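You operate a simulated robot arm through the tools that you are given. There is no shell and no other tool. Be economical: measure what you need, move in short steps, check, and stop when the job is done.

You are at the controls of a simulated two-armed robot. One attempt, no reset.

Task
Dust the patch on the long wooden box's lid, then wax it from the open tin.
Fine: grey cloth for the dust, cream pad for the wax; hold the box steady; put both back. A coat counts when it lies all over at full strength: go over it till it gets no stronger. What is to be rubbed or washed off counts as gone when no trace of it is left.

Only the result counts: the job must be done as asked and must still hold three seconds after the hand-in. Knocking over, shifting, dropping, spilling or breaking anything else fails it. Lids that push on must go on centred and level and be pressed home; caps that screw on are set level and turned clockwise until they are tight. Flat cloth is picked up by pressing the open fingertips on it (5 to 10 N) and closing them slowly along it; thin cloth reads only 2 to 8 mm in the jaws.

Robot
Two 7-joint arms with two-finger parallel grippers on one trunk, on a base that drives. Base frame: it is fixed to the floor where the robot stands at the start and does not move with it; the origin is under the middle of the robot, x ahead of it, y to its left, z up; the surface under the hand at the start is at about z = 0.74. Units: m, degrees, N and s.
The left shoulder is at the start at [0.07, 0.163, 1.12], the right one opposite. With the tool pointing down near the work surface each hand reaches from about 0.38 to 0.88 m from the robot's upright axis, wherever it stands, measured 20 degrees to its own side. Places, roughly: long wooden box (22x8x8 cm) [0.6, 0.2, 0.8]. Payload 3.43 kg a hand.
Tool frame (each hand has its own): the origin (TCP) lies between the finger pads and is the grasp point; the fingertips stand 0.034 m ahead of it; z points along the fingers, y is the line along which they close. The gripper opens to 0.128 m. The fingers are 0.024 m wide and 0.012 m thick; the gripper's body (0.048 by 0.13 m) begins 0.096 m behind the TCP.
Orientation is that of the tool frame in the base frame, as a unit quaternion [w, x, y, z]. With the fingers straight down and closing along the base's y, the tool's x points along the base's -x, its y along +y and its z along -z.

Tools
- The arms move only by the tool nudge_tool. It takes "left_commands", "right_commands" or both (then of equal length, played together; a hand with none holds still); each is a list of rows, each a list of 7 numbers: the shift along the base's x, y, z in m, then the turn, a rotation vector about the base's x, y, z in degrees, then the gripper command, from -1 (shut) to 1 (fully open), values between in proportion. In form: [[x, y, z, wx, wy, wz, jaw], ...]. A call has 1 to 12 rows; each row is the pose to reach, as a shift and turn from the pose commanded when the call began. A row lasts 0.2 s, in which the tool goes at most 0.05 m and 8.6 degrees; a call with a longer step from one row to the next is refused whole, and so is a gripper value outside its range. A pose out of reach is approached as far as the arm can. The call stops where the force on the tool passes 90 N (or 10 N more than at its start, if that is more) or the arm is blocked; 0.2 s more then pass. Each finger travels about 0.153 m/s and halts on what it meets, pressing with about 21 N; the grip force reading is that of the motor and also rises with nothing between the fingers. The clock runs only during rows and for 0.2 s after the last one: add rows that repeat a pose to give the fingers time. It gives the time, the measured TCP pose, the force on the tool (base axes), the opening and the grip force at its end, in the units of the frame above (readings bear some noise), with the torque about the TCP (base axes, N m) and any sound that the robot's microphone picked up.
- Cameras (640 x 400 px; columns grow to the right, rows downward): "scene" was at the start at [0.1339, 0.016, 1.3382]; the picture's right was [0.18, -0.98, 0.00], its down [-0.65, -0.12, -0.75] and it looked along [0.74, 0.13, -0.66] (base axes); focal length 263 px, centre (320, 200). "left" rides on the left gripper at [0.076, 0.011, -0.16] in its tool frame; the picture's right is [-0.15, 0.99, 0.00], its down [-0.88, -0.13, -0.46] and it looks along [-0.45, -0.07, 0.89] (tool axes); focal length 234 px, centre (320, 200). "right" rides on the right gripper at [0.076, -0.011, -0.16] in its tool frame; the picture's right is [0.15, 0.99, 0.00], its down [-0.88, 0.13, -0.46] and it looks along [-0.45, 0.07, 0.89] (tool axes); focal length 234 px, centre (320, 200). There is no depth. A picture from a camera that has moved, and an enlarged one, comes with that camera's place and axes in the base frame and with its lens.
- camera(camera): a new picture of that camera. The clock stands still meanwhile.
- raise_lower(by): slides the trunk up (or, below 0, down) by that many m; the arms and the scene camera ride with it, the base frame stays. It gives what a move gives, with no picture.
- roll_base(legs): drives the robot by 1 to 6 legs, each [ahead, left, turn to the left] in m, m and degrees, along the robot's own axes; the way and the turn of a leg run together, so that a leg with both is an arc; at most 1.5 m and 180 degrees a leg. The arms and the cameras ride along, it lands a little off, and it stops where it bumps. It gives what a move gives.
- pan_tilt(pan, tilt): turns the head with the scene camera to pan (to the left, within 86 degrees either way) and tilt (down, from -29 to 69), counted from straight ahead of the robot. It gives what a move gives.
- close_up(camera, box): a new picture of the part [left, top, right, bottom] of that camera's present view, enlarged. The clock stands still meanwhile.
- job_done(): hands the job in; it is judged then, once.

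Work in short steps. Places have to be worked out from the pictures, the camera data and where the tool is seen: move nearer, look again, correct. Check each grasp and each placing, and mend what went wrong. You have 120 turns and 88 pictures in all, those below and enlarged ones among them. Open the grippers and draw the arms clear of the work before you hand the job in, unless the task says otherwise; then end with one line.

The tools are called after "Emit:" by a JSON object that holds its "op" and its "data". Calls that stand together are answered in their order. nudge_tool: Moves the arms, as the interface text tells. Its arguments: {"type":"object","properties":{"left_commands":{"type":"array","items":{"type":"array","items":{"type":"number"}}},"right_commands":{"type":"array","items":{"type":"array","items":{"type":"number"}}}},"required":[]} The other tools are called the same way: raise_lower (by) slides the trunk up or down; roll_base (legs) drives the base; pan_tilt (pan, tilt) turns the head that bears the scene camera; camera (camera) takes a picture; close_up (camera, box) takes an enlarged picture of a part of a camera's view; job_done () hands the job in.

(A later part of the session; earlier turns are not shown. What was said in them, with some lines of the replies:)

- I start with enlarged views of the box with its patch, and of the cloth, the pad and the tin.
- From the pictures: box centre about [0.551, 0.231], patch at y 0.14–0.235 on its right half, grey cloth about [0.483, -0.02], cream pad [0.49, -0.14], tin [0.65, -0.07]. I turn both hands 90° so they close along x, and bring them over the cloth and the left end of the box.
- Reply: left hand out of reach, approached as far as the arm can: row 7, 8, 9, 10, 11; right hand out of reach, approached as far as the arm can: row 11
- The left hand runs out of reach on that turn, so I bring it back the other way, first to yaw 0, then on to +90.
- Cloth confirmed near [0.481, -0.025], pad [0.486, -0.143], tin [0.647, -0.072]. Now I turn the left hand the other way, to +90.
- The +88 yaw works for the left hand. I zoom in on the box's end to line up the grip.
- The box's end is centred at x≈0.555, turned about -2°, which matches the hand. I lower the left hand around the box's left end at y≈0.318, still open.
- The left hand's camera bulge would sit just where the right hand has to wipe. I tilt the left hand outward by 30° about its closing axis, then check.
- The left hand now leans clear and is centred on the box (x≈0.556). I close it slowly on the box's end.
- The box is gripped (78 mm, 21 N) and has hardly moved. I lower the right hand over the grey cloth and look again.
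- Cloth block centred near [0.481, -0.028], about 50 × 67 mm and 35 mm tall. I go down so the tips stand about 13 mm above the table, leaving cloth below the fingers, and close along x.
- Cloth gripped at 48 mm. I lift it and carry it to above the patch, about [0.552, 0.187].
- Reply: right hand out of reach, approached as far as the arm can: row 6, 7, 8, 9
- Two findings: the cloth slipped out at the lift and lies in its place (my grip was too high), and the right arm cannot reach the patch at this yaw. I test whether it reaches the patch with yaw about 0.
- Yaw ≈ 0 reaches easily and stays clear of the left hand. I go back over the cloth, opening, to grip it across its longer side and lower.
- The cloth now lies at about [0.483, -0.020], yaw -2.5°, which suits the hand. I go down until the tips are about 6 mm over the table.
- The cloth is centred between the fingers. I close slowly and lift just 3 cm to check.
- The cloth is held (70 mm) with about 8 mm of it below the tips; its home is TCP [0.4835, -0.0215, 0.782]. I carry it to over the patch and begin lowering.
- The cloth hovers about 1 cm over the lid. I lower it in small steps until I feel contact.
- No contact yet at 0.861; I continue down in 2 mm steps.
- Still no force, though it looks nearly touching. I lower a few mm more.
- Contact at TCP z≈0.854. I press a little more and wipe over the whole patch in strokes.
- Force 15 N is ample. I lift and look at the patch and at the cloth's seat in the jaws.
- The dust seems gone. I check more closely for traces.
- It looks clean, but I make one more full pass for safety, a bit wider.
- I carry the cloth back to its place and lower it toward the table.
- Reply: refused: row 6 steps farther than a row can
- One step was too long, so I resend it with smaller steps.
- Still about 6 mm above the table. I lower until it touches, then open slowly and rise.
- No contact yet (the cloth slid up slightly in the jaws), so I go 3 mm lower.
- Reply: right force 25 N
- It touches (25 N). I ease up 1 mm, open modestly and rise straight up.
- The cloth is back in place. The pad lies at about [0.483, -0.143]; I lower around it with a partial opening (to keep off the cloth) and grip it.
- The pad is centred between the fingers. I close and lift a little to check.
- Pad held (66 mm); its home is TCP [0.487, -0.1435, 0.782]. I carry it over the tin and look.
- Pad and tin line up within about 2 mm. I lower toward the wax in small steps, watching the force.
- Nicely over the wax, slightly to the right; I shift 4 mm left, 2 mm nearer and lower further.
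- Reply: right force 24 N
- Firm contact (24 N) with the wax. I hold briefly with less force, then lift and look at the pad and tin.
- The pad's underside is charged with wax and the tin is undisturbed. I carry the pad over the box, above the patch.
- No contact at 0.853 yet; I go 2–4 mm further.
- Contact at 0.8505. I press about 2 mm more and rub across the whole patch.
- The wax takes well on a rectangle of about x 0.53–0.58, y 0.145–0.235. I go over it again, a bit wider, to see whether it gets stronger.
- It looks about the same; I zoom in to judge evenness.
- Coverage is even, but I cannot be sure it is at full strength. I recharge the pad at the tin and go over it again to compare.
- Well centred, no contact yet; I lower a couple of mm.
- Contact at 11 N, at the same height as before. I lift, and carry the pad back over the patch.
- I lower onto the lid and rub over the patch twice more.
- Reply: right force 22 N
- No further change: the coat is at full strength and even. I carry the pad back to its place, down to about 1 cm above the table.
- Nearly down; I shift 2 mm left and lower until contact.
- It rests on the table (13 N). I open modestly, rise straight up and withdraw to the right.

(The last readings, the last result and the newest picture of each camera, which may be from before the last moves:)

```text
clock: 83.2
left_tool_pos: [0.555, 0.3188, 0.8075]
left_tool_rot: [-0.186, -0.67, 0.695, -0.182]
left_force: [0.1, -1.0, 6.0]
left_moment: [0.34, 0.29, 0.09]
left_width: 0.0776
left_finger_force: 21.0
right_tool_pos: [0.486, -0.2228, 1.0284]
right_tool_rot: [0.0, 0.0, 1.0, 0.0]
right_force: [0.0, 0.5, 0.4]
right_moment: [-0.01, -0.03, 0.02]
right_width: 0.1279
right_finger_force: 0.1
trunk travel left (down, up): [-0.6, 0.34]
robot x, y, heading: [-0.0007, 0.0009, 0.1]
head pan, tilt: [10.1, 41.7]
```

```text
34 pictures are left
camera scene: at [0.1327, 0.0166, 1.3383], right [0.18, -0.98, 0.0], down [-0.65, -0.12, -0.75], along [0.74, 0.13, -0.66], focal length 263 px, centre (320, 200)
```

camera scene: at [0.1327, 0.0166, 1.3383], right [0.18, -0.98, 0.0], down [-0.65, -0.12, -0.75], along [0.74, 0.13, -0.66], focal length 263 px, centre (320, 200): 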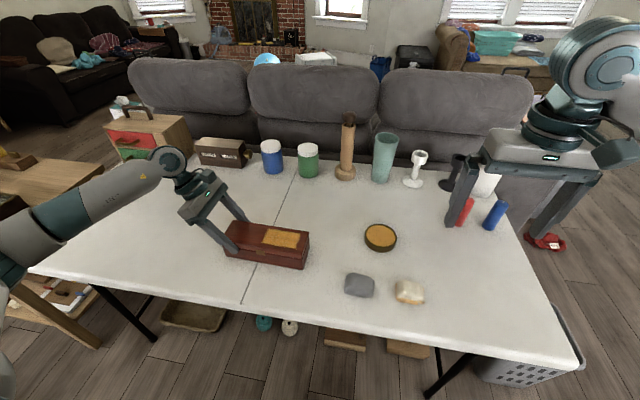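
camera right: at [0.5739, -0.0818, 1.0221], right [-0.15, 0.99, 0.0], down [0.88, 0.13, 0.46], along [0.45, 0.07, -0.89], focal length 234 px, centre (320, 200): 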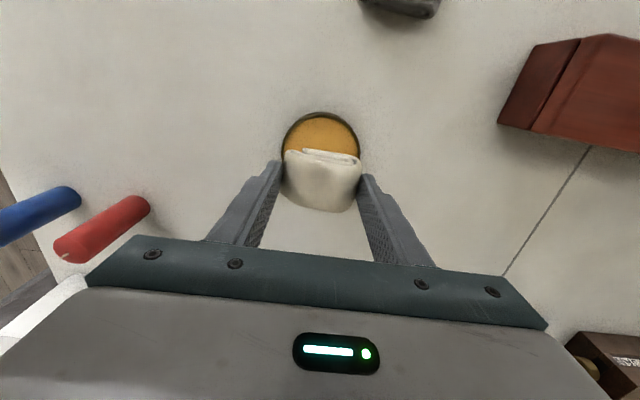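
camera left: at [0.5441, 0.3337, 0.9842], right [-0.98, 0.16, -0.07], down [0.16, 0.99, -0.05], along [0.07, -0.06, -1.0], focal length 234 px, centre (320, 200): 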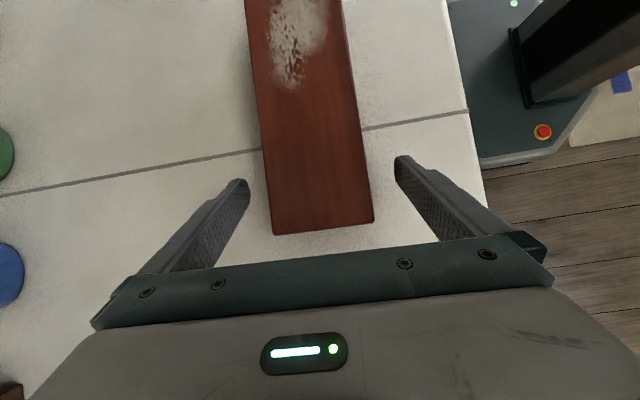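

Both are back. Now I open the left hand slowly and draw it back along its own axis.

Emit:
{"op": "nudge_tool", "data": {"left_commands": [[0, 0, 0, 0, 0, 0, 0.25], [0, 0, 0, 0, 0, 0, 0.4], [0, 0, 0, 0, 0, 0, 0.7], [0, 0, 0, 0, 0, 0, 1], [0, 0, 0, 0, 0, 0, 1], [0, 0.015, 0.026, 0, 0, 0, 1], [0, 0.035, 0.06, 0, 0, 0, 1], [0, 0.055, 0.1, 0, 0, 0, 1], [0, 0.075, 0.14, 0, 0, 0, 1], [0, 0.075, 0.18, 0, 0, 0, 1], [0, 0.075, 0.2, 0, 0, 0, 1]]}}

Emit:
{"op": "camera", "data": {"camera": "scene"}}

Emit:
{"op": "close_up", "data": {"camera": "scene", "box": [210, 200, 340, 281]}}

Emit:
{"op": "close_up", "data": {"camera": "scene", "box": [330, 220, 470, 310]}}

```text
clock: 85.6
left_tool_pos: [0.5559, 0.394, 1.0079]
left_tool_rot: [-0.185, -0.672, 0.694, -0.181]
left_force: [0.7, -0.5, 0.4]
left_moment: [-0.02, 0.02, 0.0]
left_width: 0.128
left_finger_force: 0.1
right_tool_pos: [0.4862, -0.221, 1.0272]
right_tool_rot: [0.0, -0.001, 1.0, 0.0]
right_force: [0.3, -0.7, 0.3]
right_moment: [0.01, 0.01, 0.0]
right_width: 0.1282
right_finger_force: 0.0
trunk travel left (down, up): [-0.6, 0.34]
robot x, y, heading: [0.0005, 0.0035, 0.2]
head pan, tilt: [10.1, 41.7]
```

```text
33 pictures are left
camera scene: at [0.1337, 0.016, 1.3382], right [0.18, -0.98, 0.0], down [-0.65, -0.12, -0.75], along [0.74, 0.13, -0.66], focal length 263 px, centre (320, 200)
```

scene: 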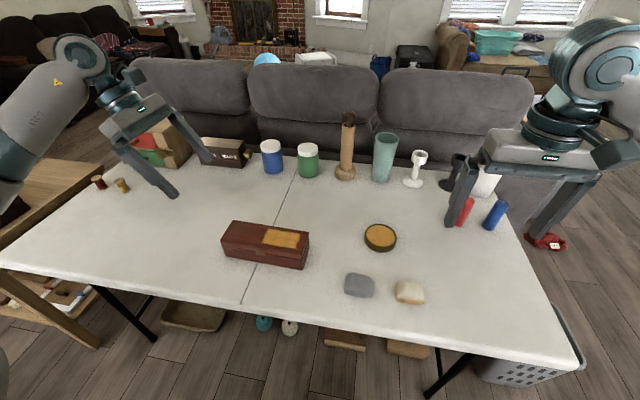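

```text
4.92 times, centred on (275, 240) of scene
camera zoom: at [0.1337, 0.016, 1.3382], right [0.18, -0.98, 0.0], down [-0.65, -0.12, -0.75], along [0.74, 0.13, -0.66], focal length 1294 px, centre (542, 1)
```

zoom: 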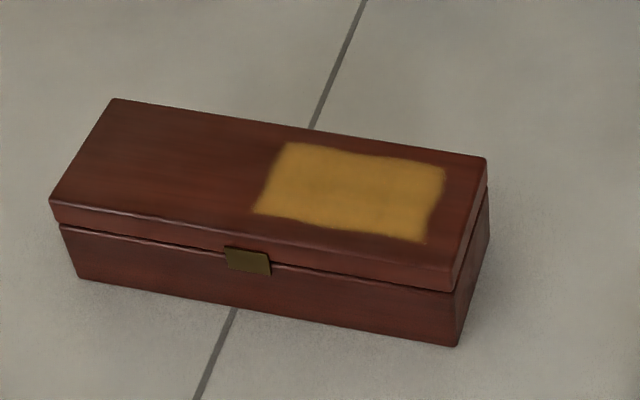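

```text
4.44 times, centred on (400, 265) of scene
camera zoom: at [0.1337, 0.016, 1.3382], right [0.18, -0.98, 0.0], down [-0.65, -0.12, -0.75], along [0.74, 0.13, -0.66], focal length 1168 px, centre (-36, -89)
```

zoom: 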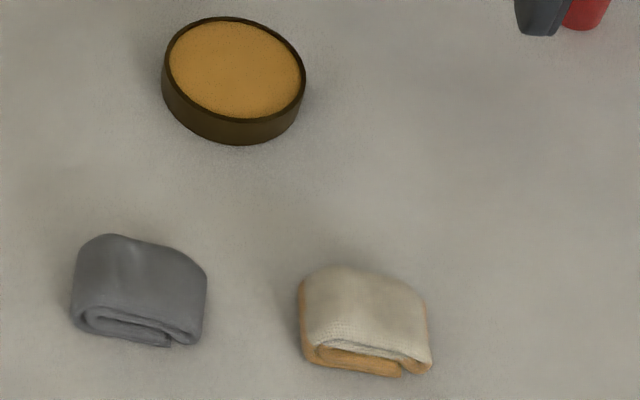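

The box is back where it stood with an even full coat, and cloth, pad and tin are in their places with both hands open and clear. I hand the job in.

Emit:
{"op": "job_done", "data": {}}

```text
The job is handed in.
```

I dusted the patch with the grey cloth until no trace showed, then waxed it from the tin until a further pass made the coat no stronger. I held the box steady throughout, put the cloth and the pad back in their places, and handed the job in with both hands open and clear. The cloth slipped from the jaws once at the first lift and stayed about where it lay. Nothing else was moved or knocked.
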